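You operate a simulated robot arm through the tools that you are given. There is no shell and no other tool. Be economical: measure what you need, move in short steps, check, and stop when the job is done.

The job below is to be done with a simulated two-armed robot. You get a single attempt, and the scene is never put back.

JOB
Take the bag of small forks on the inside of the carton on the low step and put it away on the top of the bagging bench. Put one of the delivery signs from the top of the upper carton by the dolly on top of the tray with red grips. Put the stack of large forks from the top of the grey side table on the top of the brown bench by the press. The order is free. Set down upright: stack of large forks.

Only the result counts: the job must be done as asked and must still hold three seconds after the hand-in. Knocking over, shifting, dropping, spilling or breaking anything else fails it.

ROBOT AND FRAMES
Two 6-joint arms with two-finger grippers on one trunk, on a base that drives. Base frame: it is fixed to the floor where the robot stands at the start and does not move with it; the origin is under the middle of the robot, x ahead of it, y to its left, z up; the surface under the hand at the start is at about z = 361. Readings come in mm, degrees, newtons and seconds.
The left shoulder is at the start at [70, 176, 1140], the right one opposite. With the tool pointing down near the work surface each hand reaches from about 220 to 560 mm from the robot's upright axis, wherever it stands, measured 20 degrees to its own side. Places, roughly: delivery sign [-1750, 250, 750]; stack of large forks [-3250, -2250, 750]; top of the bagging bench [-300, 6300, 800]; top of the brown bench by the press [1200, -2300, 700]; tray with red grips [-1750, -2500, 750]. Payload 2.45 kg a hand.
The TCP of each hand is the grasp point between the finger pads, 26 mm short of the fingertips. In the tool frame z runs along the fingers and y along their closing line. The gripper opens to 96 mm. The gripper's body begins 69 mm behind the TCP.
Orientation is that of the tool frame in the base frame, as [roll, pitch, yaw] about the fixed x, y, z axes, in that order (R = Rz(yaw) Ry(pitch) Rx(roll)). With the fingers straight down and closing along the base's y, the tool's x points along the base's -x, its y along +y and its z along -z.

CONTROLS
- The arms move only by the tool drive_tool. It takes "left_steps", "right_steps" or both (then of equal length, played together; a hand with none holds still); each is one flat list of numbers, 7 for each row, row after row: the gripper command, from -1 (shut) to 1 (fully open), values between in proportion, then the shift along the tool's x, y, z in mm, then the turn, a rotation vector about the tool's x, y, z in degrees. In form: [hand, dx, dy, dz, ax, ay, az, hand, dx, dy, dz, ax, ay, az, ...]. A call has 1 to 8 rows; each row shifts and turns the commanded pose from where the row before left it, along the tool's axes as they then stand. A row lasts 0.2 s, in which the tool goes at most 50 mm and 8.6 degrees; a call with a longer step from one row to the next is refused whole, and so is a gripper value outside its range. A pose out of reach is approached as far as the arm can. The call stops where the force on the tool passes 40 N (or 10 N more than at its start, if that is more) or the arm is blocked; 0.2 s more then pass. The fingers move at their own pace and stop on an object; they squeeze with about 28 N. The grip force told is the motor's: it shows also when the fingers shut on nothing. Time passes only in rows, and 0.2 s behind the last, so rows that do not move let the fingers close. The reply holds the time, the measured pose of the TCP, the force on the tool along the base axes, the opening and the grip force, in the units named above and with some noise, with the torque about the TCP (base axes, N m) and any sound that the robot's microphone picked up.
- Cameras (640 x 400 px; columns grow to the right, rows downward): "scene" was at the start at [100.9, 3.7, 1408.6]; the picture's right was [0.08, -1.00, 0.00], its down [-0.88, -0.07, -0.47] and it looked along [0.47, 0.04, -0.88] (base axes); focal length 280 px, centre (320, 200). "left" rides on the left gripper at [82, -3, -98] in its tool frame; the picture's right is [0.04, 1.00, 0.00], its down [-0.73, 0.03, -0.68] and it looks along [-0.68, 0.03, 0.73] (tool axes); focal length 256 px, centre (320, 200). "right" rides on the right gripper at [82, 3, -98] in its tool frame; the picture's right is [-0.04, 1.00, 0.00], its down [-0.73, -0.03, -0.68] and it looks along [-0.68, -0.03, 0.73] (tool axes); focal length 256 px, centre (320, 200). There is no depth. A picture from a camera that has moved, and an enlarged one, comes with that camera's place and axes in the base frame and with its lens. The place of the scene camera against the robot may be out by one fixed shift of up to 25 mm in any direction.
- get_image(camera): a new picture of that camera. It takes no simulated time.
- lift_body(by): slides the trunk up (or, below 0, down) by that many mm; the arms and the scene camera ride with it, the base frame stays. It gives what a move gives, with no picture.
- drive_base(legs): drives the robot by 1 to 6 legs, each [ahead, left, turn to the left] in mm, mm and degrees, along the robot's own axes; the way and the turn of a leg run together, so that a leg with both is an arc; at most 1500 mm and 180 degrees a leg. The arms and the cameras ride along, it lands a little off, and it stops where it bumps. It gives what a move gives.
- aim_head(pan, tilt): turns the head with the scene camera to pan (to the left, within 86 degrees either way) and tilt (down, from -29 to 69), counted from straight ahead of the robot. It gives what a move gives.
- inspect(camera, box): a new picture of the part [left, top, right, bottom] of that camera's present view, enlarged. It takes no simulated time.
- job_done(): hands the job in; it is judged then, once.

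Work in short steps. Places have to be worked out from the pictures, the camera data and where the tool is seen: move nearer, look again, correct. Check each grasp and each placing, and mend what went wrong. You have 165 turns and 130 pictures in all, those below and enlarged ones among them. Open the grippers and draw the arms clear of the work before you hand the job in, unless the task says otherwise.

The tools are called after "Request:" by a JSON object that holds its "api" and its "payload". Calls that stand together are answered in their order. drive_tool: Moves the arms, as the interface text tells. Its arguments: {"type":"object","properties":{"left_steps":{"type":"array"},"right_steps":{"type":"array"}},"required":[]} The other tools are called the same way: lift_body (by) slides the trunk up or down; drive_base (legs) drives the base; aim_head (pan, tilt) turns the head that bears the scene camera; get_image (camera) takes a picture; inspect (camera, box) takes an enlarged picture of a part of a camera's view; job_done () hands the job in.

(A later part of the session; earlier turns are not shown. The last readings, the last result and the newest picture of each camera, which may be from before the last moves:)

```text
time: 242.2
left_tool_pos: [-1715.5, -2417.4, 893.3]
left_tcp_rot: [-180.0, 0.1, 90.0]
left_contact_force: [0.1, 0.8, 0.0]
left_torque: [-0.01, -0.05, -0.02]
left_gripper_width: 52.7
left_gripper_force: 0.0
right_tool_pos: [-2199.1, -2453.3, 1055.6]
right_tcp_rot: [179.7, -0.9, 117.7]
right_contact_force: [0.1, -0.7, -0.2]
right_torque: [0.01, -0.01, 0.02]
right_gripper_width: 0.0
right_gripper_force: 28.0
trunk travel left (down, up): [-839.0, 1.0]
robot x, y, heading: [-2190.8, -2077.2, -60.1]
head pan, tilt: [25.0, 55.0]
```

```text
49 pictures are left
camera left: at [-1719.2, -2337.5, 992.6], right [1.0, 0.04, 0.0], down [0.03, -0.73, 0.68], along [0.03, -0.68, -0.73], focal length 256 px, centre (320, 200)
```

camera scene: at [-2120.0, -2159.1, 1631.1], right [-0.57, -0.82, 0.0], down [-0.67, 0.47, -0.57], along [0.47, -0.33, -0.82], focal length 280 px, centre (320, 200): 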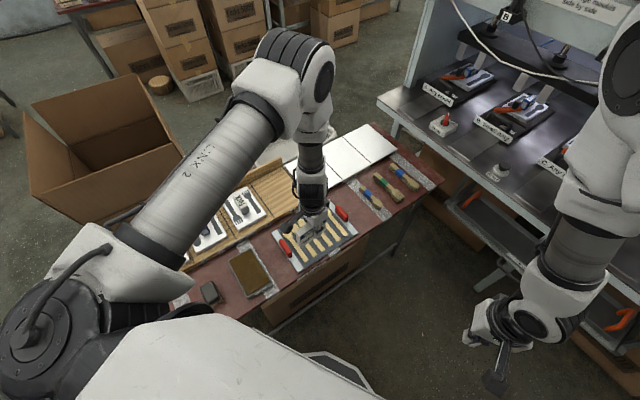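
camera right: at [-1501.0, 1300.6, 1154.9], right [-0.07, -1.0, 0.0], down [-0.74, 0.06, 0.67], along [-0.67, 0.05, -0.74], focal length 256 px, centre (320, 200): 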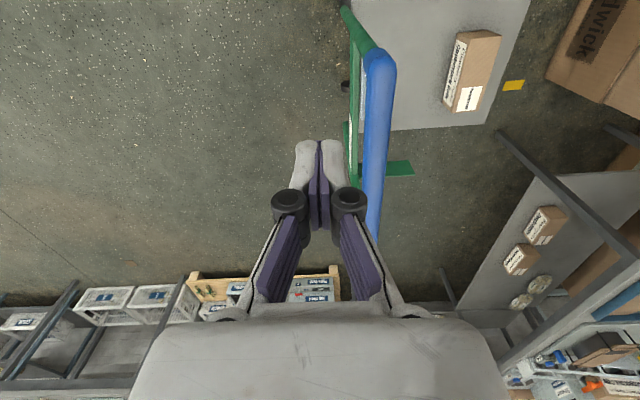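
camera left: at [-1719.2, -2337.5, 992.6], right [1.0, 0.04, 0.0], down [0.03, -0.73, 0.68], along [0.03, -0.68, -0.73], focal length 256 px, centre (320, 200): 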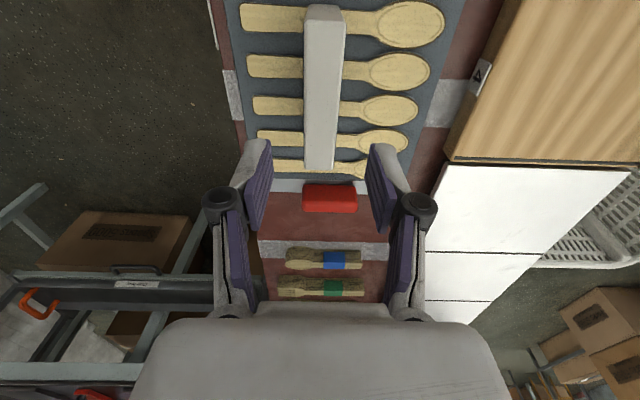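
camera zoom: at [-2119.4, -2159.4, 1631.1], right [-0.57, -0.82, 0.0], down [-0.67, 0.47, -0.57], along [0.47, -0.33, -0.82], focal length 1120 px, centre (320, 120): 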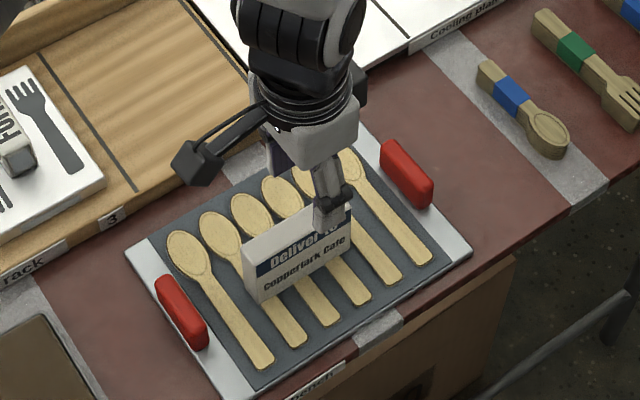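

The sign stands on the tray. Raise, back away and turn to the side table.

Request:
{"api": "drive_tool", "payload": {"left_steps": [0.1, 0, 0, -40, 0, 0, 0, 0.1, 0, 0, -30, 0, 0, 0]}}

Request:
{"api": "drive_base", "payload": {"legs": [[-300, -200, 0], [0, 0, -120]]}}

Request:
{"api": "aim_head", "payload": {"pan": 15, "tilt": 40}}

Request:
{"api": "get_image", "payload": {"camera": "scene"}}

```text
time: 242.8
left_tool_pos: [-1715.1, -2418.7, 964.3]
left_tcp_rot: [179.9, 0.1, 89.9]
left_contact_force: [0.9, 0.4, 0.6]
left_torque: [-0.01, -0.02, -0.04]
left_gripper_width: 52.8
left_gripper_force: 0.1
right_tool_pos: [-2199.9, -2452.8, 1056.1]
right_tcp_rot: [179.6, -0.9, 117.6]
right_contact_force: [-0.1, -0.4, 0.9]
right_torque: [-0.01, -0.05, 0.04]
right_gripper_width: 0.0
right_gripper_force: 27.7
trunk travel left (down, up): [-839.0, 1.0]
robot x, y, heading: [-2189.8, -2073.6, -60.1]
head pan, tilt: [25.0, 55.0]
```

```text
time: 250.2
left_tool_pos: [-3056.6, -2123.4, 963.6]
left_tcp_rot: [179.9, 0.2, -32.9]
left_contact_force: [-0.2, 0.5, 0.8]
left_torque: [0.02, 0.03, 0.0]
left_gripper_width: 52.8
left_gripper_force: 0.1
right_tool_pos: [-2823.4, -1699.8, 1055.0]
right_tcp_rot: [179.8, -0.8, -5.2]
right_contact_force: [-0.5, -0.6, -0.5]
right_torque: [0.02, -0.01, 0.02]
right_gripper_width: 0.0
right_gripper_force: 27.9
trunk travel left (down, up): [-839.0, 1.0]
robot x, y, heading: [-2507.7, -1910.6, 177.0]
head pan, tilt: [25.0, 55.0]
```

```text
time: 251.0
left_tool_pos: [-3058.1, -2123.3, 964.4]
left_tcp_rot: [180.0, 0.1, -32.8]
left_contact_force: [1.4, -0.3, 0.4]
left_torque: [0.03, 0.02, -0.02]
left_gripper_width: 52.9
left_gripper_force: 0.1
right_tool_pos: [-2823.3, -1697.9, 1055.3]
right_tcp_rot: [179.8, -0.8, -5.2]
right_contact_force: [0.2, -0.1, -0.3]
right_torque: [0.01, 0.01, -0.01]
right_gripper_width: 0.1
right_gripper_force: 28.3
trunk travel left (down, up): [-839.0, 1.0]
robot x, y, heading: [-2506.5, -1910.6, 177.4]
head pan, tilt: [15.0, 40.0]
```

```text
48 pictures are left
camera scene: at [-2655.5, -1928.7, 1651.7], right [-0.21, 0.98, 0.0], down [0.63, 0.13, -0.77], along [-0.75, -0.16, -0.64], focal length 280 px, centre (320, 200)
```

scene: 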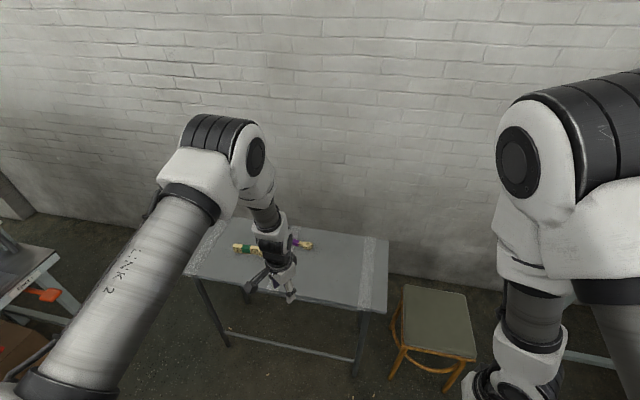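

Request:
{"api": "inspect", "payload": {"camera": "scene", "box": [180, 200, 400, 337]}}

Request:
{"api": "inspect", "payload": {"camera": "left", "box": [0, 0, 640, 400]}}

```text
2.91 times, centred on (290, 268) of scene
camera zoom: at [-2655.5, -1928.7, 1651.7], right [-0.21, 0.98, 0.0], down [0.63, 0.13, -0.77], along [-0.75, -0.16, -0.64], focal length 815 px, centre (407, 1)
```

zoom: 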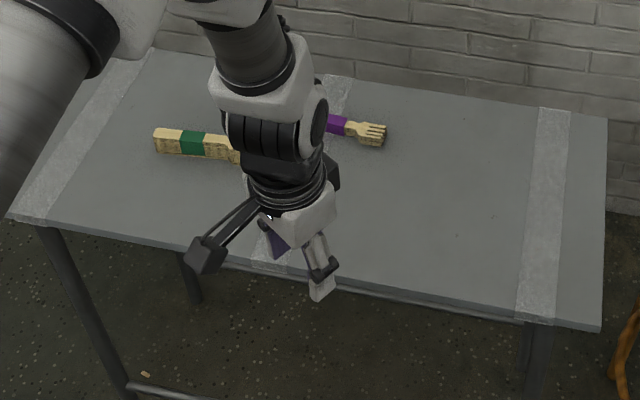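

```text
1.00 times, centred on (320, 200) of left (not enlarged: the box is as wide or as high as the picture)
camera zoom: at [-2987.7, -2166.9, 1062.5], right [-0.51, -0.86, 0.0], down [-0.63, 0.37, 0.68], along [-0.59, 0.35, -0.73], focal length 256 px, centre (320, 200)
```

zoom: 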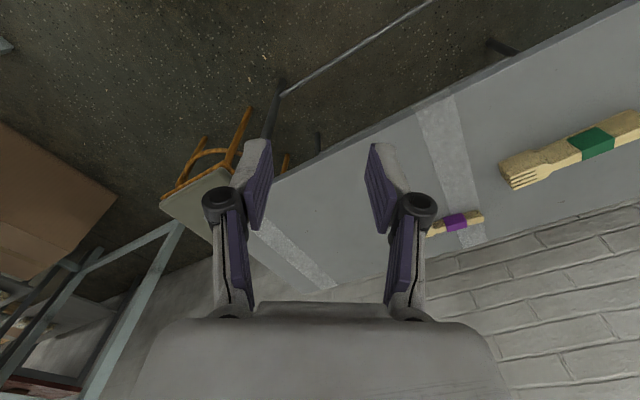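

The larger bundle (green band, ~160 mm, along y, at ≈(-3313,-2356)) is the large forks; the purple one is smaller. I retract the left hand and position the robot for the right hand at about (-2850,-2536).

Request:
{"api": "drive_tool", "payload": {"left_steps": [0.1, 34, -22, 0, 0, 0, 0, 0.1, 34, -22, 0, 0, 0, 0, 0.1, 34, -22, 0, 0, 0, 0, 0.1, 34, -22, 0, 0, 0, 0, 0.1, 34, -22, 0, 0, 0, 0], "right_steps": [-0.5, 0, 0, 30, 0, 0, 8, 0, 0, 0, 30, 0, 0, 8, 0.3, 0, 0, 30, 0, 0, 8, 0.3, 0, 0, 30, 0, 0, 8, 0.3, 0, 0, 0, 0, 0, 8]}}

Request:
{"api": "drive_base", "payload": {"legs": [[0, 0, 2.6], [0, 615, 0], [250, 0, 0]]}}

Request:
{"api": "get_image", "payload": {"camera": "right"}}

```text
time: 252.2
left_tool_pos: [-2858.8, -2122.8, 964.0]
left_tcp_rot: [179.8, 0.2, -32.8]
left_contact_force: [0.8, -0.9, 0.1]
left_torque: [0.03, 0.02, 0.0]
left_gripper_width: 52.7
left_gripper_force: 0.1
left hand out of reach, approached as far as the arm can: row 2, 3, 4
right_tool_pos: [-2822.9, -1699.0, 936.6]
right_tcp_rot: [-179.8, -0.8, -45.4]
right_contact_force: [0.3, 0.2, 0.1]
right_torque: [0.01, 0.05, -0.02]
right_gripper_width: 62.1
right_gripper_force: 0.1
trunk travel left (down, up): [-839.0, 1.0]
robot x, y, heading: [-2508.3, -1910.8, 177.0]
head pan, tilt: [15.0, 40.0]
```

```text
time: 257.5
left_tool_pos: [-3103.3, -2746.4, 963.8]
left_tcp_rot: [180.0, 0.1, -30.0]
left_contact_force: [-0.5, 0.0, -0.8]
left_torque: [0.01, 0.01, 0.02]
left_gripper_width: 53.1
left_gripper_force: 0.1
right_tool_pos: [-3087.1, -2319.3, 936.1]
right_tcp_rot: [-179.7, -0.8, -42.4]
right_contact_force: [0.3, 0.2, 0.6]
right_torque: [-0.01, 0.05, 0.01]
right_gripper_width: 62.4
right_gripper_force: 0.0
trunk travel left (down, up): [-839.0, 1.0]
robot x, y, heading: [-2763.0, -2517.0, 180.1]
head pan, tilt: [15.0, 40.0]
```

```text
45 pictures are left
camera right: at [-3029.2, -2377.1, 1036.1], right [-0.7, -0.71, -0.01], down [-0.53, 0.52, 0.67], along [-0.47, 0.47, -0.74], focal length 256 px, centre (320, 200)
```

right: 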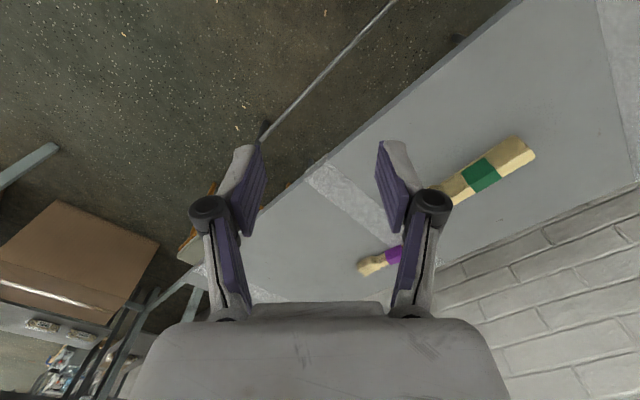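

Continue rotating the right hand to yaw -90 and close in 75 mm with the base.

Request:
{"api": "drive_tool", "payload": {"right_steps": [0.5, 0, 0, 0, 0, 0, 8, 0.5, 0, 0, 0, 0, 0, 8, 0.5, 0, 0, 0, 0, 0, 8, 0.5, 0, 0, 0, 0, 0, 8, 0.5, 0, 0, 0, 0, 0, 8, 0.5, 0, 0, 0, 0, 0, 7.6]}}

Request:
{"api": "drive_base", "payload": {"legs": [[75, 0, 0]]}}

Request:
{"api": "drive_tool", "payload": {"right_steps": [0.5, 10, 35, 0, 0, 0, 0, 0.5, 10, 35, 0, 0, 0, 0, 0.5, 10, 35, 0, 0, 0, 0, 0.5, 10, 35, 15, 0, 0, 0, 0.5, 0, 0, 15, 0, 0, 0, 0.5, 0, 0, 0, 0, 0, 0]}}

Request:
{"api": "get_image", "payload": {"camera": "right"}}

```text
time: 258.9
left_tool_pos: [-3105.3, -2746.2, 963.2]
left_tcp_rot: [180.0, 0.0, -30.2]
left_contact_force: [-0.2, -0.9, 0.1]
left_torque: [0.01, -0.01, -0.01]
left_gripper_width: 52.9
left_gripper_force: 0.0
right_tool_pos: [-3087.9, -2320.4, 936.0]
right_tcp_rot: [-179.1, -0.3, -90.0]
right_contact_force: [-0.8, 0.0, 1.0]
right_torque: [0.05, 0.02, 0.0]
right_gripper_width: 72.1
right_gripper_force: 0.0
trunk travel left (down, up): [-839.0, 1.0]
robot x, y, heading: [-2761.6, -2516.2, 179.9]
head pan, tilt: [15.0, 40.0]
```

```text
time: 259.9
left_tool_pos: [-3176.9, -2745.4, 965.2]
left_tcp_rot: [180.0, 0.2, -30.0]
left_contact_force: [1.0, 0.2, 1.1]
left_torque: [-0.02, 0.06, 0.0]
left_gripper_width: 52.9
left_gripper_force: 0.0
right_tool_pos: [-3158.6, -2319.8, 937.7]
right_tcp_rot: [-179.4, -0.3, -90.0]
right_contact_force: [0.5, -0.2, -0.3]
right_torque: [0.03, 0.02, -0.02]
right_gripper_width: 71.8
right_gripper_force: 0.0
trunk travel left (down, up): [-839.0, 1.0]
robot x, y, heading: [-2837.4, -2519.2, 179.8]
head pan, tilt: [15.0, 40.0]
```

```text
time: 261.3
left_tool_pos: [-3180.6, -2745.3, 962.8]
left_tcp_rot: [180.0, 0.0, -30.1]
left_contact_force: [0.6, 0.5, 0.2]
left_torque: [0.01, 0.01, -0.01]
left_gripper_width: 52.7
left_gripper_force: 0.1
right_tool_pos: [-3287.1, -2352.8, 896.4]
right_tcp_rot: [-179.3, -0.3, -89.9]
right_contact_force: [-0.1, 1.0, -1.2]
right_torque: [-0.01, -0.02, -0.05]
right_gripper_width: 72.1
right_gripper_force: 0.0
right hand out of reach, approached as far as the arm can: row 4
trunk travel left (down, up): [-839.0, 1.0]
robot x, y, heading: [-2835.8, -2520.8, 179.7]
head pan, tilt: [15.0, 40.0]
```

```text
44 pictures are left
camera right: at [-3291.0, -2433.7, 995.7], right [-1.0, 0.04, -0.01], down [0.02, 0.74, 0.68], along [0.04, 0.67, -0.74], focal length 256 px, centre (320, 200)
```

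right: 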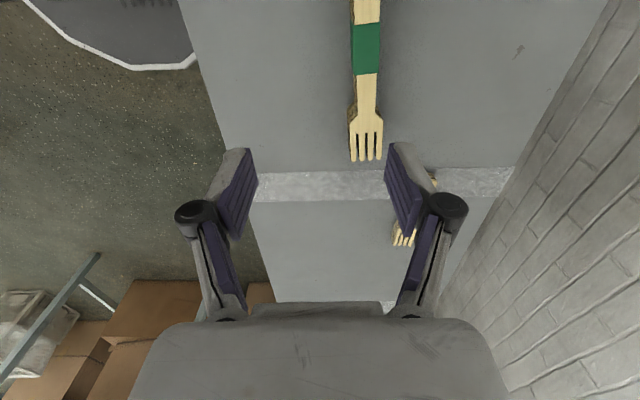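

Bundle axis at x≈-3322, band at y≈-2388, ~22 mm wide. Lower the arm a little while moving to (-3322,-2372).

Request:
{"api": "drive_tool", "payload": {"right_steps": [0.3, 0, 0, 25, 0, 0, 0, 0.3, 5, 12, 15, 0.7, 0, 0, 0.3, 7, 12, 0, 0, 0, 0, 0.3, 7, 11, 0, 0, 0, 0, 0.3, 0, 0, 0, 0, 0, 0]}}

Request:
{"api": "get_image", "payload": {"camera": "right"}}

```text
time: 262.5
left_tool_pos: [-3180.6, -2745.0, 963.8]
left_tcp_rot: [-180.0, 0.0, -30.1]
left_contact_force: [-0.3, 0.0, -0.2]
left_torque: [0.03, -0.01, 0.03]
left_gripper_width: 53.1
left_gripper_force: 0.0
right_tool_pos: [-3298.2, -2358.9, 853.8]
right_tcp_rot: [-180.0, 0.7, -89.9]
right_contact_force: [0.1, 0.8, -0.4]
right_torque: [-0.02, 0.01, 0.01]
right_gripper_width: 62.5
right_gripper_force: 0.1
right hand out of reach, approached as far as the arm can: row 2, 3, 4
trunk travel left (down, up): [-839.0, 1.0]
robot x, y, heading: [-2836.1, -2515.1, 179.6]
head pan, tilt: [15.0, 40.0]
```

```text
43 pictures are left
camera right: at [-3300.9, -2441.8, 950.7], right [-1.0, 0.04, 0.0], down [0.03, 0.72, 0.69], along [0.03, 0.69, -0.73], focal length 256 px, centre (320, 200)
```

right: 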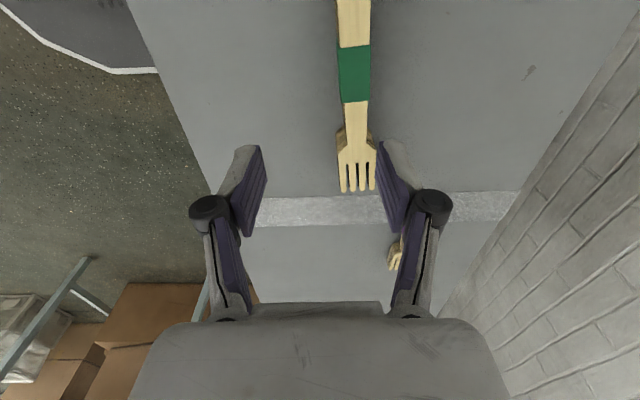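

Reach is limited inward; shift the base 20 ahead and 50 left.

Request:
{"api": "drive_base", "payload": {"legs": [[18, 50, 0]]}}

Request:
{"api": "drive_tool", "payload": {"right_steps": [0.3, -15, 3, 0, 0, 0, 0, 0.3, -15, 3, 0, 0, 0, 0, 0.3, 0, 0, 0, 0, 0, 0]}}

Request:
{"api": "get_image", "payload": {"camera": "right"}}

```text
time: 263.4
left_tool_pos: [-3196.6, -2789.8, 964.7]
left_tcp_rot: [179.7, 0.0, -30.3]
left_contact_force: [0.1, 0.7, 0.4]
left_torque: [-0.08, 0.0, 0.02]
left_gripper_width: 52.6
left_gripper_force: 0.1
right_tool_pos: [-3315.6, -2404.5, 853.6]
right_tcp_rot: [179.9, 0.4, -90.0]
right_contact_force: [1.4, 0.4, -0.6]
right_torque: [-0.05, 0.01, 0.02]
right_gripper_width: 62.3
right_gripper_force: 0.1
trunk travel left (down, up): [-839.0, 1.0]
robot x, y, heading: [-2857.2, -2565.3, 179.9]
head pan, tilt: [15.0, 40.0]
```

```text
time: 264.2
left_tool_pos: [-3198.0, -2796.1, 963.4]
left_tcp_rot: [180.0, 0.0, -30.2]
left_contact_force: [-0.8, -0.5, -0.1]
left_torque: [0.06, 0.01, -0.01]
left_gripper_width: 52.7
left_gripper_force: 0.1
right_tool_pos: [-3321.8, -2379.6, 854.3]
right_tcp_rot: [-179.9, 0.7, -90.0]
right_contact_force: [-0.2, -1.0, 0.1]
right_torque: [0.05, 0.01, 0.01]
right_gripper_width: 62.4
right_gripper_force: 0.0
trunk travel left (down, up): [-839.0, 1.0]
robot x, y, heading: [-2857.1, -2564.9, 179.8]
head pan, tilt: [15.0, 40.0]
```

```text
42 pictures are left
camera right: at [-3324.4, -2462.7, 952.2], right [-1.0, 0.04, 0.0], down [0.03, 0.72, 0.69], along [0.03, 0.69, -0.72], focal length 256 px, centre (320, 200)
```

right: 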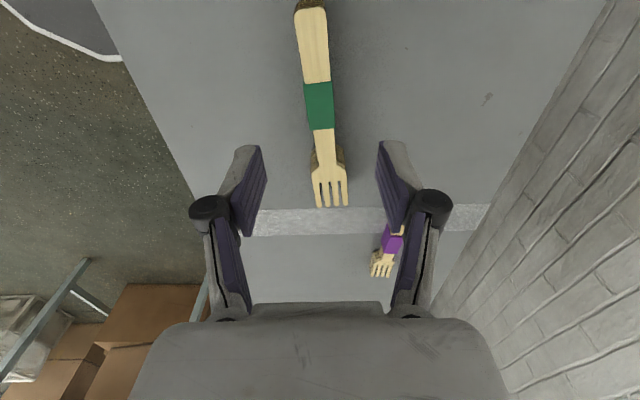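

Aligned: TCP (-3322,-2380) over the handle/band. Descend to ~805 and look.

Request:
{"api": "drive_tool", "payload": {"right_steps": [0.3, -8, 0, 20, 0, 0, 0, 0.3, 0, 0, 20, 0, 0, 0, 0.3, 0, 0, 10, 0, 0, 0, 0.3, 0, 0, 0, 0, 0, 0]}}

Request:
{"api": "get_image", "payload": {"camera": "right"}}

Request:
{"api": "aim_head", "payload": {"pan": 0, "tilt": 55}}

Request:
{"api": "inspect", "payload": {"camera": "scene", "box": [300, 100, 540, 250]}}

```text
time: 265.2
left_tool_pos: [-3198.2, -2793.6, 964.5]
left_tcp_rot: [179.8, 0.0, -30.2]
left_contact_force: [0.1, -0.1, 0.6]
left_torque: [0.02, 0.01, 0.02]
left_gripper_width: 52.8
left_gripper_force: 0.0
right_tool_pos: [-3321.5, -2367.5, 803.6]
right_tcp_rot: [-179.9, 0.7, -90.1]
right_contact_force: [0.0, 1.1, 0.2]
right_torque: [0.0, -0.02, -0.01]
right_gripper_width: 62.2
right_gripper_force: 0.1
trunk travel left (down, up): [-839.0, 1.0]
robot x, y, heading: [-2853.9, -2565.1, 179.8]
head pan, tilt: [15.0, 40.0]
```

```text
41 pictures are left
camera right: at [-3324.2, -2450.7, 901.4], right [-1.0, 0.04, 0.0], down [0.03, 0.73, 0.69], along [0.03, 0.69, -0.73], focal length 256 px, centre (320, 200)
```

right: 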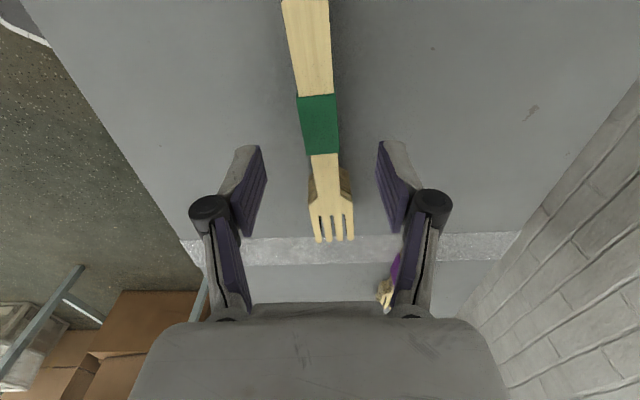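

```text
time: 266.0
left_tool_pos: [-3197.7, -2794.4, 963.5]
left_tcp_rot: [179.9, 0.0, -30.2]
left_contact_force: [0.2, -0.9, 1.1]
left_torque: [-0.02, -0.04, 0.04]
left_gripper_width: 52.7
left_gripper_force: 0.0
right_tool_pos: [-3322.0, -2367.9, 803.9]
right_tcp_rot: [180.0, 0.6, -90.0]
right_contact_force: [-0.1, 0.9, -0.2]
right_torque: [-0.01, 0.01, 0.0]
right_gripper_width: 62.4
right_gripper_force: 0.0
trunk travel left (down, up): [-839.0, 1.0]
robot x, y, heading: [-2853.7, -2567.8, 179.9]
head pan, tilt: [0.0, 55.0]
```

```text
2.67 times, centred on (420, 175) of scene
camera zoom: at [-2991.4, -2568.2, 1631.1], right [0.0, 1.0, 0.0], down [0.82, 0.0, -0.57], along [-0.57, 0.0, -0.82], focal length 747 px, centre (53, 267)
```

zoom: 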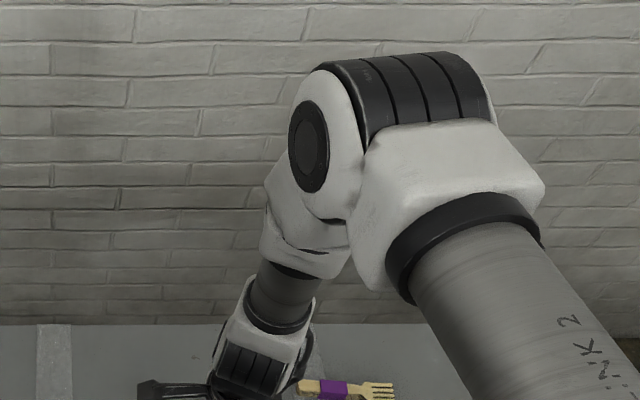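

Fork tops are at z≈771. Descend carefully toward TCP ≈768 with force watch.

Request:
{"api": "drive_tool", "payload": {"right_steps": [0, 0, 1, 12, 0, 0, 0, 0, 0, 0, 10, 0, 0, 0, 0, 0, 0, 6, 0, 0, 0, 0, 0, 0, 5, 0, 0, 0, 0, 0, 0, 0, 0, 0, 0]}}

Request:
{"api": "get_image", "payload": {"camera": "right"}}

```text
time: 267.2
left_tool_pos: [-3198.6, -2793.8, 963.0]
left_tcp_rot: [-180.0, 0.0, -30.2]
left_contact_force: [0.6, -0.5, 0.4]
left_torque: [-0.03, -0.01, -0.01]
left_gripper_width: 52.8
left_gripper_force: 0.0
right_tool_pos: [-3323.1, -2369.1, 771.3]
right_tcp_rot: [179.8, 0.7, -90.1]
right_contact_force: [0.5, -1.2, 1.0]
right_torque: [0.01, -0.07, -0.05]
right_gripper_width: 47.9
right_gripper_force: 0.0
trunk travel left (down, up): [-839.0, 1.0]
robot x, y, heading: [-2854.8, -2563.7, 179.9]
head pan, tilt: [0.0, 55.0]
```

```text
39 pictures are left
camera right: at [-3325.1, -2451.3, 868.0], right [-1.0, 0.04, 0.0], down [0.03, 0.73, 0.69], along [0.03, 0.69, -0.73], focal length 256 px, centre (320, 200)
```

right: 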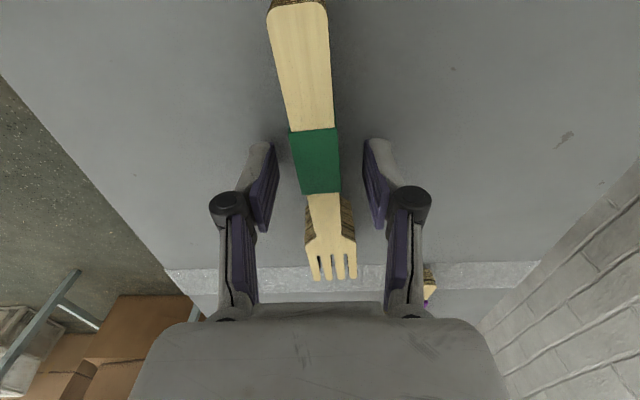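

Square to the bundle (+3° yaw), descend 5 mm more, and close.

Request:
{"api": "drive_tool", "payload": {"right_steps": [0, 0, 0, 3, 0, 0, -3, 0, 0, 0, 3, 0, 0, 0, -1, 0, 0, 0, 0, 0, 0, -1, 0, 0, 0, 0, 0, 0, -1, 0, 0, 0, 0, 0, 0]}}

Request:
{"api": "get_image", "payload": {"camera": "right"}}

```text
time: 268.4
left_tool_pos: [-3194.6, -2795.4, 964.8]
left_tcp_rot: [179.8, 0.2, -30.2]
left_contact_force: [-0.2, 0.5, -0.1]
left_torque: [0.0, -0.02, -0.04]
left_gripper_width: 52.8
left_gripper_force: 0.2
right_tool_pos: [-3319.9, -2370.1, 765.5]
right_tcp_rot: [179.9, 0.8, -87.0]
right_contact_force: [5.0, 0.7, 24.9]
right_torque: [-0.29, -0.23, 0.09]
right_gripper_width: 16.6
right_gripper_force: 28.0
trunk travel left (down, up): [-839.0, 1.0]
robot x, y, heading: [-2853.0, -2565.9, 179.6]
head pan, tilt: [0.0, 55.0]
```

```text
38 pictures are left
camera right: at [-3318.8, -2452.0, 863.7], right [-1.0, -0.01, 0.0], down [-0.01, 0.73, 0.69], along [-0.01, 0.69, -0.73], focal length 256 px, centre (320, 200)
```

right: 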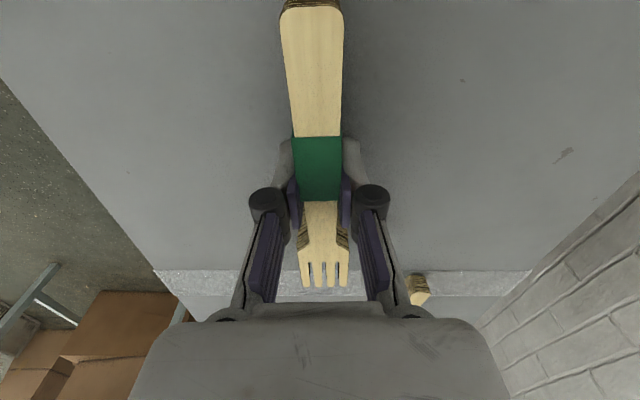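

Gripped (16.6 mm, 28 N); fingertips were touching the table (z≈739). Lift up.

Request:
{"api": "drive_tool", "payload": {"right_steps": [-1, 0, 0, -10, 0, 0, 0, -1, 0, 0, -20, 0, 0, 0, -1, 0, 0, -30, 0, 0, 0, -1, 0, 0, -30, 0, 0, 0, -1, 0, 0, 0, 0, 0, 0]}}

Request:
{"api": "get_image", "payload": {"camera": "right"}}

```text
time: 269.6
left_tool_pos: [-3197.3, -2795.2, 963.8]
left_tcp_rot: [-180.0, -0.1, -30.2]
left_contact_force: [0.1, 0.6, -0.6]
left_torque: [-0.01, 0.0, 0.01]
left_gripper_width: 52.9
left_gripper_force: 0.0
right_tool_pos: [-3321.4, -2368.6, 855.1]
right_tcp_rot: [180.0, 0.7, -87.0]
right_contact_force: [-0.3, -0.1, -0.1]
right_torque: [-0.04, 0.01, -0.01]
right_gripper_width: 16.5
right_gripper_force: 27.4
trunk travel left (down, up): [-839.0, 1.0]
robot x, y, heading: [-2853.1, -2567.7, 179.7]
head pan, tilt: [0.0, 55.0]
```

```text
37 pictures are left
camera right: at [-3319.6, -2451.9, 952.9], right [-1.0, -0.01, 0.0], down [-0.01, 0.73, 0.69], along [-0.01, 0.69, -0.73], focal length 256 px, centre (320, 200)
```

right: 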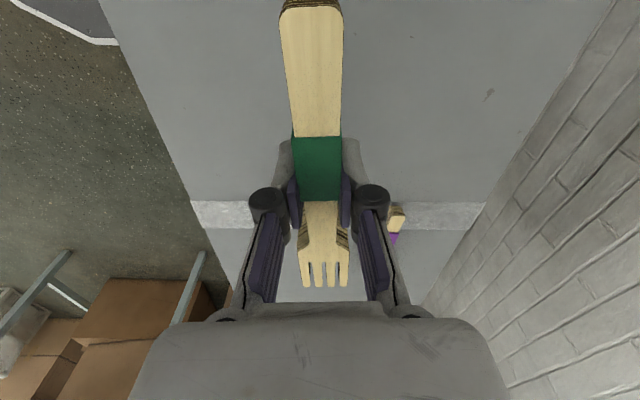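

The large-fork stack is held level. Back out: reverse 340, slide north to y≈-1435, then reverse east through the corridor.

Request:
{"api": "drive_base", "payload": {"legs": [[-340, 0, 0], [0, -1130, 0]]}}

Request:
{"api": "drive_base", "payload": {"legs": [[-950, 0, 0]]}}

```text
time: 277.2
left_tool_pos: [-2848.0, -1683.0, 962.8]
left_tcp_rot: [-180.0, -0.1, -30.0]
left_contact_force: [-1.0, -0.4, -0.5]
left_torque: [0.01, -0.02, -0.01]
left_gripper_width: 53.0
left_gripper_force: 0.0
right_tool_pos: [-2972.9, -1259.0, 853.9]
right_tcp_rot: [-180.0, 0.7, -86.8]
right_contact_force: [0.5, 0.4, 0.7]
right_torque: [0.0, 0.01, 0.0]
right_gripper_width: 16.6
right_gripper_force: 28.0
trunk travel left (down, up): [-839.0, 1.0]
robot x, y, heading: [-2504.8, -1460.0, 179.8]
head pan, tilt: [0.0, 55.0]
```

```text
time: 282.2
left_tool_pos: [-1881.7, -1684.1, 963.6]
left_tcp_rot: [-180.0, 0.0, -30.3]
left_contact_force: [0.6, -0.1, -0.4]
left_torque: [-0.01, 0.02, -0.02]
left_gripper_width: 52.8
left_gripper_force: 0.2
right_tool_pos: [-2004.3, -1259.5, 855.2]
right_tcp_rot: [179.9, 0.7, -87.2]
right_contact_force: [0.0, -0.1, -1.4]
right_torque: [-0.02, -0.01, -0.01]
right_gripper_width: 16.6
right_gripper_force: 28.0
trunk travel left (down, up): [-839.0, 1.0]
robot x, y, heading: [-1538.9, -1454.7, 179.6]
head pan, tilt: [0.0, 55.0]
```

Continue east with a slight shift north.

Request:
{"api": "drive_base", "payload": {"legs": [[-100, -30, 0], [-900, 0, 0]]}}

Request:
{"api": "drive_base", "payload": {"legs": [[-700, 0, 0], [0, 0, 90]]}}

Request:
{"api": "aim_head", "payload": {"pan": 60, "tilt": 40}}

Request:
{"api": "get_image", "payload": {"camera": "scene"}}

```text
time: 287.7
left_tool_pos: [-887.3, -1662.6, 962.8]
left_tcp_rot: [179.9, 0.0, -31.1]
left_contact_force: [0.1, -0.7, -0.8]
left_torque: [0.01, 0.02, 0.0]
left_gripper_width: 52.5
left_gripper_force: 0.1
right_tool_pos: [-1003.9, -1235.2, 854.1]
right_tcp_rot: [-180.0, 0.7, -87.9]
right_contact_force: [-0.7, -0.8, 0.1]
right_torque: [-0.03, 0.03, -0.05]
right_gripper_width: 16.5
right_gripper_force: 28.2
trunk travel left (down, up): [-839.0, 1.0]
robot x, y, heading: [-539.8, -1439.8, 179.0]
head pan, tilt: [0.0, 55.0]
```

```text
time: 295.3
left_tool_pos: [369.0, -1808.5, 963.3]
left_tcp_rot: [180.0, 0.1, 57.5]
left_contact_force: [0.1, 0.0, -0.1]
left_torque: [-0.02, -0.03, 0.01]
left_gripper_width: 52.9
left_gripper_force: 0.0
right_tool_pos: [-59.4, -1915.8, 855.8]
right_tcp_rot: [180.0, 0.7, 0.7]
right_contact_force: [-0.2, -0.9, -0.6]
right_torque: [0.01, -0.02, 0.0]
right_gripper_width: 16.7
right_gripper_force: 27.9
trunk travel left (down, up): [-839.0, 1.0]
robot x, y, heading: [152.1, -1456.2, -92.8]
head pan, tilt: [0.0, 55.0]
```

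```text
time: 296.6
left_tool_pos: [369.5, -1808.3, 963.6]
left_tcp_rot: [180.0, 0.0, 57.5]
left_contact_force: [0.5, -0.2, -0.6]
left_torque: [0.0, 0.0, 0.0]
left_gripper_width: 52.6
left_gripper_force: 0.1
right_tool_pos: [-60.2, -1916.1, 855.8]
right_tcp_rot: [-180.0, 0.7, 0.7]
right_contact_force: [-0.7, -0.2, 0.0]
right_torque: [0.0, 0.01, 0.01]
right_gripper_width: 16.7
right_gripper_force: 28.2
trunk travel left (down, up): [-839.0, 1.0]
robot x, y, heading: [154.9, -1462.0, -92.5]
head pan, tilt: [60.0, 40.0]
```

```text
36 pictures are left
camera scene: at [212.2, -1555.3, 1651.7], right [-0.54, -0.84, 0.0], down [-0.54, 0.35, -0.77], along [0.65, -0.41, -0.64], focal length 280 px, centre (320, 200)
```

scene: 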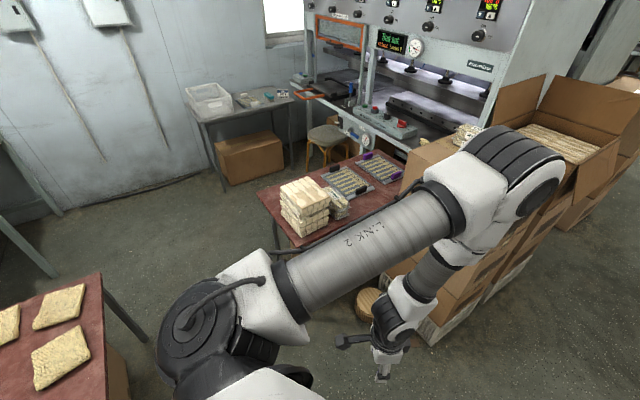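

Zoom on the brown bench by the press.

Request:
{"api": "inspect", "payload": {"camera": "scene", "box": [230, 120, 450, 257]}}

```text
2.91 times, centred on (340, 188) of scene
camera zoom: at [212.2, -1555.3, 1651.7], right [-0.54, -0.84, 0.0], down [-0.54, 0.35, -0.77], along [0.65, -0.41, -0.64], focal length 815 px, centre (262, 234)
```

zoom: 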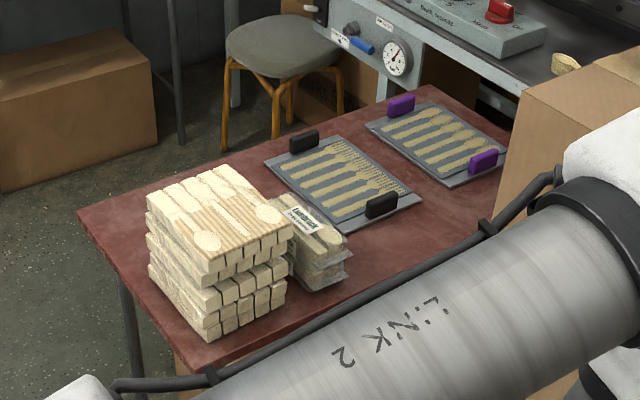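

Free area on the bench's north-east part: x 1200–1410, y -1930…-2260, away from the pack stack, bags and trays. I turn to face east, drive to (1495,-1535), then turn south.

Request:
{"api": "drive_base", "payload": {"legs": [[0, 0, 92.5], [700, -75, 0]]}}

Request:
{"api": "aim_head", "payload": {"pan": -30, "tilt": 45}}

Request:
{"api": "get_image", "payload": {"camera": "scene"}}

```text
time: 304.5
left_tool_pos: [1218.4, -1292.3, 963.5]
left_tcp_rot: [-180.0, -0.1, 151.0]
left_contact_force: [-0.6, -0.7, -0.7]
left_torque: [-0.02, 0.01, 0.01]
left_gripper_width: 52.8
left_gripper_force: 0.1
right_tool_pos: [1349.3, -1715.7, 855.9]
right_tcp_rot: [-179.9, 0.7, 94.1]
right_contact_force: [-0.5, 0.2, 0.5]
right_torque: [0.03, 0.01, -0.02]
right_gripper_width: 16.7
right_gripper_force: 28.0
trunk travel left (down, up): [-839.0, 1.0]
robot x, y, heading: [882.6, -1529.8, 0.8]
head pan, tilt: [60.0, 40.0]
```

```text
time: 306.2
left_tool_pos: [1218.6, -1294.7, 963.3]
left_tcp_rot: [-180.0, 0.0, 151.0]
left_contact_force: [-0.4, -0.1, -0.4]
left_torque: [0.0, 0.0, -0.02]
left_gripper_width: 52.9
left_gripper_force: 0.0
right_tool_pos: [1350.1, -1716.0, 854.9]
right_tcp_rot: [-179.9, 0.8, 94.1]
right_contact_force: [0.8, -0.2, -0.4]
right_torque: [0.0, -0.04, 0.0]
right_gripper_width: 16.5
right_gripper_force: 28.2
trunk travel left (down, up): [-839.0, 1.0]
robot x, y, heading: [878.9, -1527.7, 0.9]
head pan, tilt: [-30.0, 45.0]
```

```text
34 pictures are left
camera scene: at [988.6, -1567.3, 1644.5], right [-0.49, -0.87, 0.0], down [-0.62, 0.34, -0.71], along [0.62, -0.34, -0.71], focal length 280 px, centre (320, 200)
```

scene: 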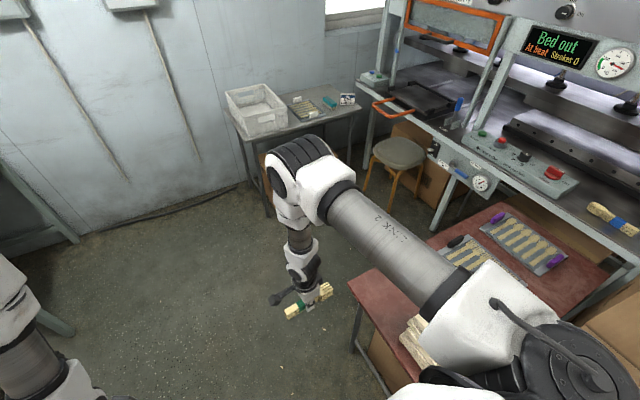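

Floor ahead is clear. Drive ahead 615 and turn south.

Request:
{"api": "drive_base", "payload": {"legs": [[615, 0, 0], [0, 0, -91]]}}

Request:
{"api": "aim_head", "payload": {"pan": -10, "tilt": 60}}

Request:
{"api": "get_image", "payload": {"camera": "scene"}}

Request:
{"api": "get_image", "payload": {"camera": "right"}}

```text
time: 313.5
left_tool_pos: [1720.4, -1858.0, 963.6]
left_tcp_rot: [-180.0, 0.1, 59.5]
left_contact_force: [-0.1, 0.2, 0.2]
left_torque: [-0.02, 0.0, -0.01]
left_gripper_width: 52.8
left_gripper_force: 0.0
right_tool_pos: [1293.1, -1982.5, 855.4]
right_tcp_rot: [179.9, 0.8, 2.8]
right_contact_force: [-0.6, 0.0, -0.6]
right_torque: [-0.03, 0.01, 0.01]
right_gripper_width: 16.5
right_gripper_force: 28.3
trunk travel left (down, up): [-839.0, 1.0]
robot x, y, heading: [1493.1, -1514.0, -90.3]
head pan, tilt: [-30.0, 45.0]
```

```text
time: 314.3
left_tool_pos: [1720.7, -1859.3, 963.3]
left_tcp_rot: [-180.0, 0.0, 59.7]
left_contact_force: [-0.7, 0.1, -0.1]
left_torque: [0.0, -0.01, 0.05]
left_gripper_width: 53.0
left_gripper_force: 0.0
right_tool_pos: [1294.8, -1982.0, 855.3]
right_tcp_rot: [-179.9, 0.7, 2.8]
right_contact_force: [0.4, -0.2, -0.5]
right_torque: [0.02, 0.01, -0.01]
right_gripper_width: 16.6
right_gripper_force: 28.1
trunk travel left (down, up): [-839.0, 1.0]
robot x, y, heading: [1493.0, -1517.7, -90.1]
head pan, tilt: [-10.0, 60.0]
```

```text
33 pictures are left
camera scene: at [1467.3, -1633.3, 1625.1], right [-0.98, 0.18, 0.0], down [0.16, 0.85, -0.5], along [-0.09, -0.49, -0.87], focal length 280 px, centre (320, 200)
```

scene: 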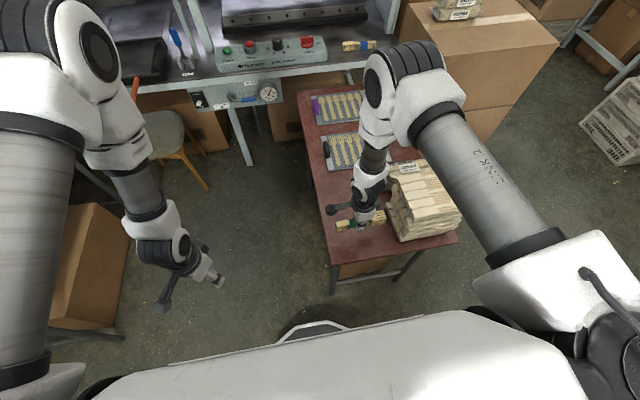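

```text
32 pictures are left
camera right: at [1378.1, -1980.9, 952.6], right [0.01, -1.0, 0.0], down [-0.73, -0.01, 0.69], along [-0.69, -0.01, -0.73], focal length 256 px, centre (320, 200)
```

right: 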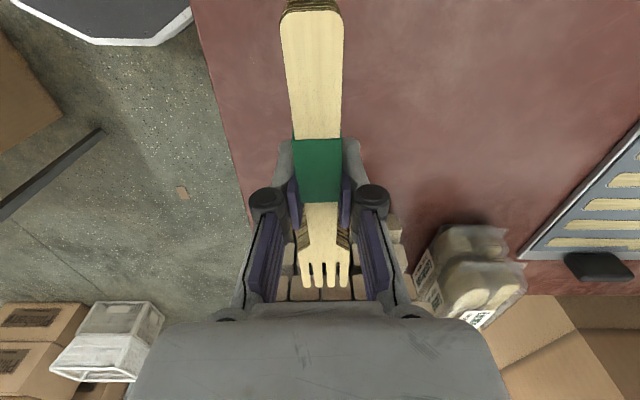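

Forks are over the bench with the pack stack to their west. Zoom to gauge the gap between tines and stack and the bench's east edge.

Request:
{"api": "inspect", "payload": {"camera": "scene", "box": [290, 120, 490, 245]}}

Request:
{"api": "inspect", "payload": {"camera": "right", "box": [220, 160, 540, 340]}}

```text
3.20 times, centred on (390, 182) of scene
camera zoom: at [1467.3, -1633.3, 1625.1], right [-0.98, 0.18, 0.0], down [0.16, 0.85, -0.5], along [-0.09, -0.49, -0.87], focal length 896 px, centre (96, 256)
```

zoom: 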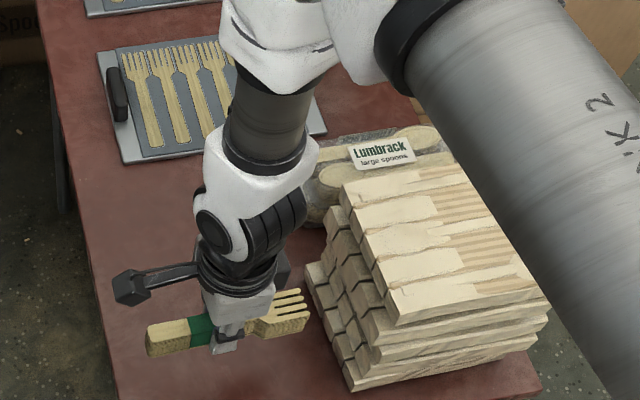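

```text
2.00 times, centred on (380, 250) of right
camera zoom: at [1378.1, -1980.9, 952.6], right [0.01, -1.0, 0.0], down [-0.73, -0.01, 0.69], along [-0.69, -0.01, -0.73], focal length 512 px, centre (200, 100)
```

zoom: 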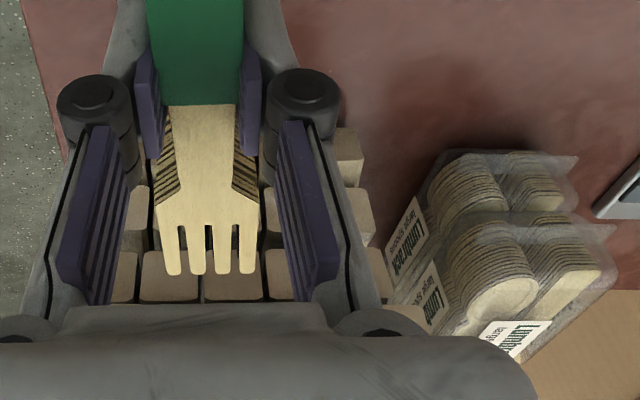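

The pack stack's lower layers reach x≈1150; east edge of the bench ≈1382. I turn the forks to lie along y (back to natural yaw) so they fit easily in the free strip.

Request:
{"api": "drive_tool", "payload": {"right_steps": [-1, 0, 0, -20, 0, 0, -8, -1, 0, 0, 0, 0, 0, -8, -1, 0, 0, 0, 0, 0, -8, -1, 0, 0, 0, 0, 0, -8, -1, 0, 0, 0, 0, 0, -8, -1, 0, 0, 0, 0, 0, -8, -1, 0, 0, 0, 0, 0, -8, -1, 0, 0, 0, 0, 0, -8]}}

Request:
{"api": "drive_tool", "payload": {"right_steps": [-1, 0, 0, 0, 0, 0, -8, -1, 0, 0, 0, 0, 0, -8, -1, 0, 0, 0, 0, 0, -7, -1, 0, 0, 0, 0, 0, 0]}}

```text
time: 316.1
left_tool_pos: [1719.2, -1857.6, 963.2]
left_tcp_rot: [-179.9, 0.0, 59.7]
left_contact_force: [-0.1, 0.5, -0.5]
left_torque: [0.03, 0.02, 0.04]
left_gripper_width: 52.9
left_gripper_force: 0.0
right_tool_pos: [1294.4, -1982.7, 876.0]
right_tcp_rot: [-179.4, 0.3, 67.1]
right_contact_force: [0.0, -0.1, -0.7]
right_torque: [0.0, 0.01, -0.01]
right_gripper_width: 16.7
right_gripper_force: 27.9
trunk travel left (down, up): [-839.0, 1.0]
robot x, y, heading: [1488.8, -1515.3, -90.2]
head pan, tilt: [-10.0, 60.0]
```

```text
time: 317.1
left_tool_pos: [1719.9, -1857.6, 962.4]
left_tcp_rot: [-180.0, -0.1, 59.7]
left_contact_force: [-0.1, -0.8, 0.0]
left_torque: [0.0, 0.0, 0.0]
left_gripper_width: 53.0
left_gripper_force: 0.1
right_tool_pos: [1295.3, -1981.8, 875.4]
right_tcp_rot: [-179.3, 0.0, 90.0]
right_contact_force: [0.5, 0.7, -0.6]
right_torque: [0.0, 0.01, 0.04]
right_gripper_width: 16.6
right_gripper_force: 28.3
trunk travel left (down, up): [-839.0, 1.0]
robot x, y, heading: [1491.6, -1516.6, -90.2]
head pan, tilt: [-10.0, 60.0]
```

Move to (1278,-2070) and look.

Request:
{"api": "drive_tool", "payload": {"right_steps": [-1, -30, -6, 0, 0, 0, 0, -1, -30, -6, 0, 0, 0, 0, -1, -28, -5, 0, 0.7, 0, 0, -1, 0, 0, 20, 0, 0, 0, -1, 0, 0, 0, 0, 0, 0]}}

Request:
{"api": "get_image", "payload": {"camera": "right"}}

Request:
{"api": "inspect", "payload": {"camera": "scene", "box": [290, 120, 490, 245]}}

```text
time: 318.3
left_tool_pos: [1720.1, -1858.9, 964.6]
left_tcp_rot: [180.0, 0.0, 59.7]
left_contact_force: [0.0, 0.4, 0.0]
left_torque: [-0.01, -0.03, 0.03]
left_gripper_width: 52.6
left_gripper_force: 0.1
right_tool_pos: [1276.9, -2069.5, 856.0]
right_tcp_rot: [-178.6, 0.0, 89.9]
right_contact_force: [-0.3, 0.5, 0.0]
right_torque: [-0.02, 0.0, -0.02]
right_gripper_width: 16.7
right_gripper_force: 27.6
right hand out of reach, approached as far as the arm can: row 1
trunk travel left (down, up): [-839.0, 1.0]
robot x, y, heading: [1492.7, -1512.2, -90.2]
head pan, tilt: [-10.0, 60.0]
```

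```text
29 pictures are left
camera right: at [1283.0, -1988.0, 954.4], right [1.0, -0.04, -0.03], down [-0.01, -0.73, 0.68], along [-0.05, -0.68, -0.73], focal length 256 px, centre (320, 200)
```

right: 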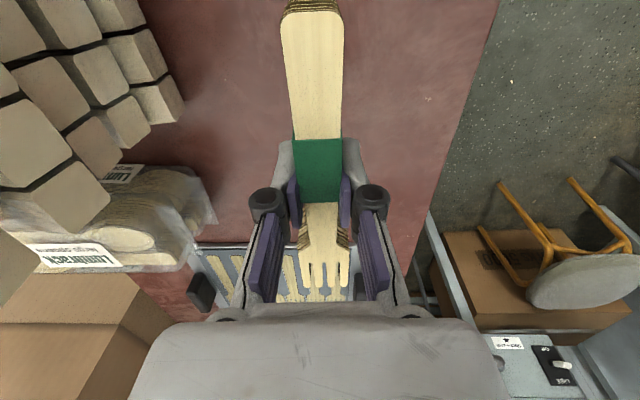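

```text
3.20 times, centred on (390, 182) of scene
camera zoom: at [1467.3, -1633.3, 1625.0], right [-0.98, 0.18, 0.0], down [0.15, 0.85, -0.5], along [-0.09, -0.49, -0.87], focal length 896 px, centre (96, 256)
```

zoom: 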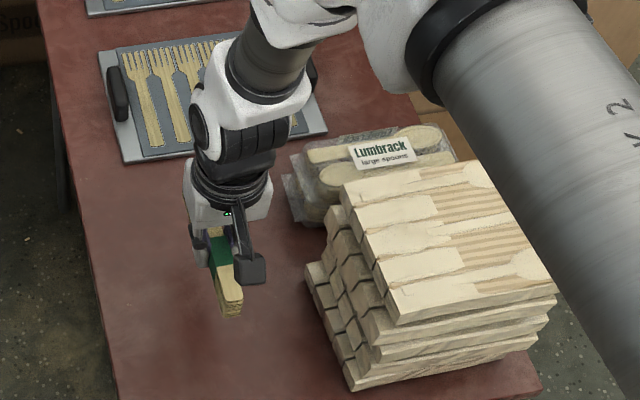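

Good free spot. Level the roll, and descend gradually.

Request:
{"api": "drive_tool", "payload": {"right_steps": [-1, 0, 0, 20, -1.4, 0, 0, -1, 0, 0, 20, 0, 0, 0, -1, 0, 0, 20, 0, 0, 0, -1, 0, 0, 10, 0, 0, 0, -1, 0, 0, 6, 0, 0, 0, -1, 0, 0, 0, 0, 0, 0]}}

Request:
{"api": "inspect", "payload": {"camera": "scene", "box": [290, 140, 450, 240]}}

```text
time: 319.7
left_tool_pos: [1718.9, -1858.1, 964.1]
left_tcp_rot: [179.9, 0.0, 59.7]
left_contact_force: [0.5, 0.0, 0.6]
left_torque: [0.02, -0.01, -0.03]
left_gripper_width: 52.5
left_gripper_force: 0.2
right_tool_pos: [1277.2, -2069.9, 778.8]
right_tcp_rot: [-180.0, 0.0, 89.9]
right_contact_force: [-0.3, -0.7, 0.0]
right_torque: [0.0, 0.03, -0.01]
right_gripper_width: 16.5
right_gripper_force: 28.1
trunk travel left (down, up): [-839.0, 1.0]
robot x, y, heading: [1493.0, -1519.1, -90.0]
head pan, tilt: [-10.0, 60.0]
```

```text
4.00 times, centred on (370, 190) of scene
camera zoom: at [1467.5, -1633.2, 1625.0], right [-0.98, 0.18, 0.0], down [0.15, 0.85, -0.5], along [-0.09, -0.49, -0.87], focal length 1120 px, centre (120, 240)
```

zoom: 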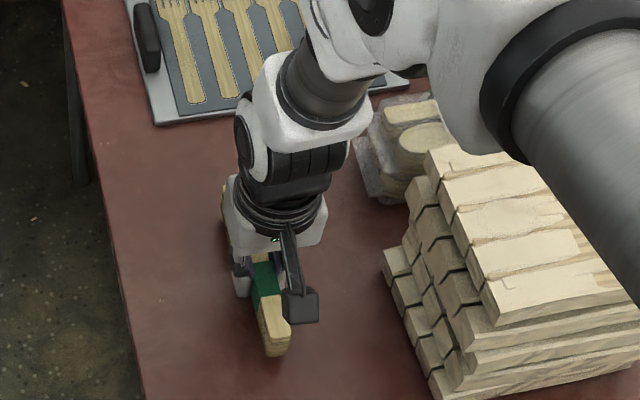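

Still above the bench; continue in small steps.

Request:
{"api": "drive_tool", "payload": {"right_steps": [-1, 0, 0, 6, 0, 0, 0, -1, 0, 0, 6, 0, 0, 0, -1, 0, 0, 5, 0, 0, 0, -1, 0, 0, 5, 0, 0, 0, -1, 0, 0, 0, 0, 0, 0]}}

Request:
{"api": "drive_tool", "payload": {"right_steps": [-1, 0, 0, 4, 0, 0, 0, -1, 0, 0, 4, 0, 0, 0, -1, 0, 0, 0, 0, 0, 0]}}

```text
time: 320.7
left_tool_pos: [1720.0, -1854.5, 965.6]
left_tcp_rot: [179.8, 0.2, 59.6]
left_contact_force: [0.5, -0.3, -1.1]
left_torque: [-0.01, 0.02, 0.01]
left_gripper_width: 52.9
left_gripper_force: 0.0
right_tool_pos: [1277.5, -2069.9, 765.1]
right_tcp_rot: [-179.8, 0.4, 89.8]
right_contact_force: [1.1, 15.2, 33.1]
right_torque: [0.77, -0.18, 0.03]
right_gripper_width: 16.7
right_gripper_force: 27.6
trunk travel left (down, up): [-839.0, 1.0]
robot x, y, heading: [1495.6, -1515.5, -90.3]
head pan, tilt: [-10.0, 60.0]
stopped in row 4 (right hand): the force on the tool passed its limit at 46 N (the readings are from after the stop); the commanded pose is now the measured one
```

```text
time: 321.0
left_tool_pos: [1720.4, -1853.6, 963.7]
left_tcp_rot: [180.0, 0.3, 59.6]
left_contact_force: [0.4, -0.3, -0.1]
left_torque: [0.01, -0.03, -0.01]
left_gripper_width: 52.5
left_gripper_force: 0.1
right_tool_pos: [1276.7, -2071.5, 766.5]
right_tcp_rot: [-179.8, 0.4, 89.8]
right_contact_force: [3.3, 16.0, 38.0]
right_torque: [0.81, -0.27, -0.02]
right_gripper_width: 16.3
right_gripper_force: 28.2
trunk travel left (down, up): [-839.0, 1.0]
robot x, y, heading: [1491.2, -1513.0, -90.7]
head pan, tilt: [-10.0, 60.0]
stopped in row 1 (right hand): the force on the tool passed its limit at 49 N (the readings are from after the stop); the commanded pose is now the measured one
```

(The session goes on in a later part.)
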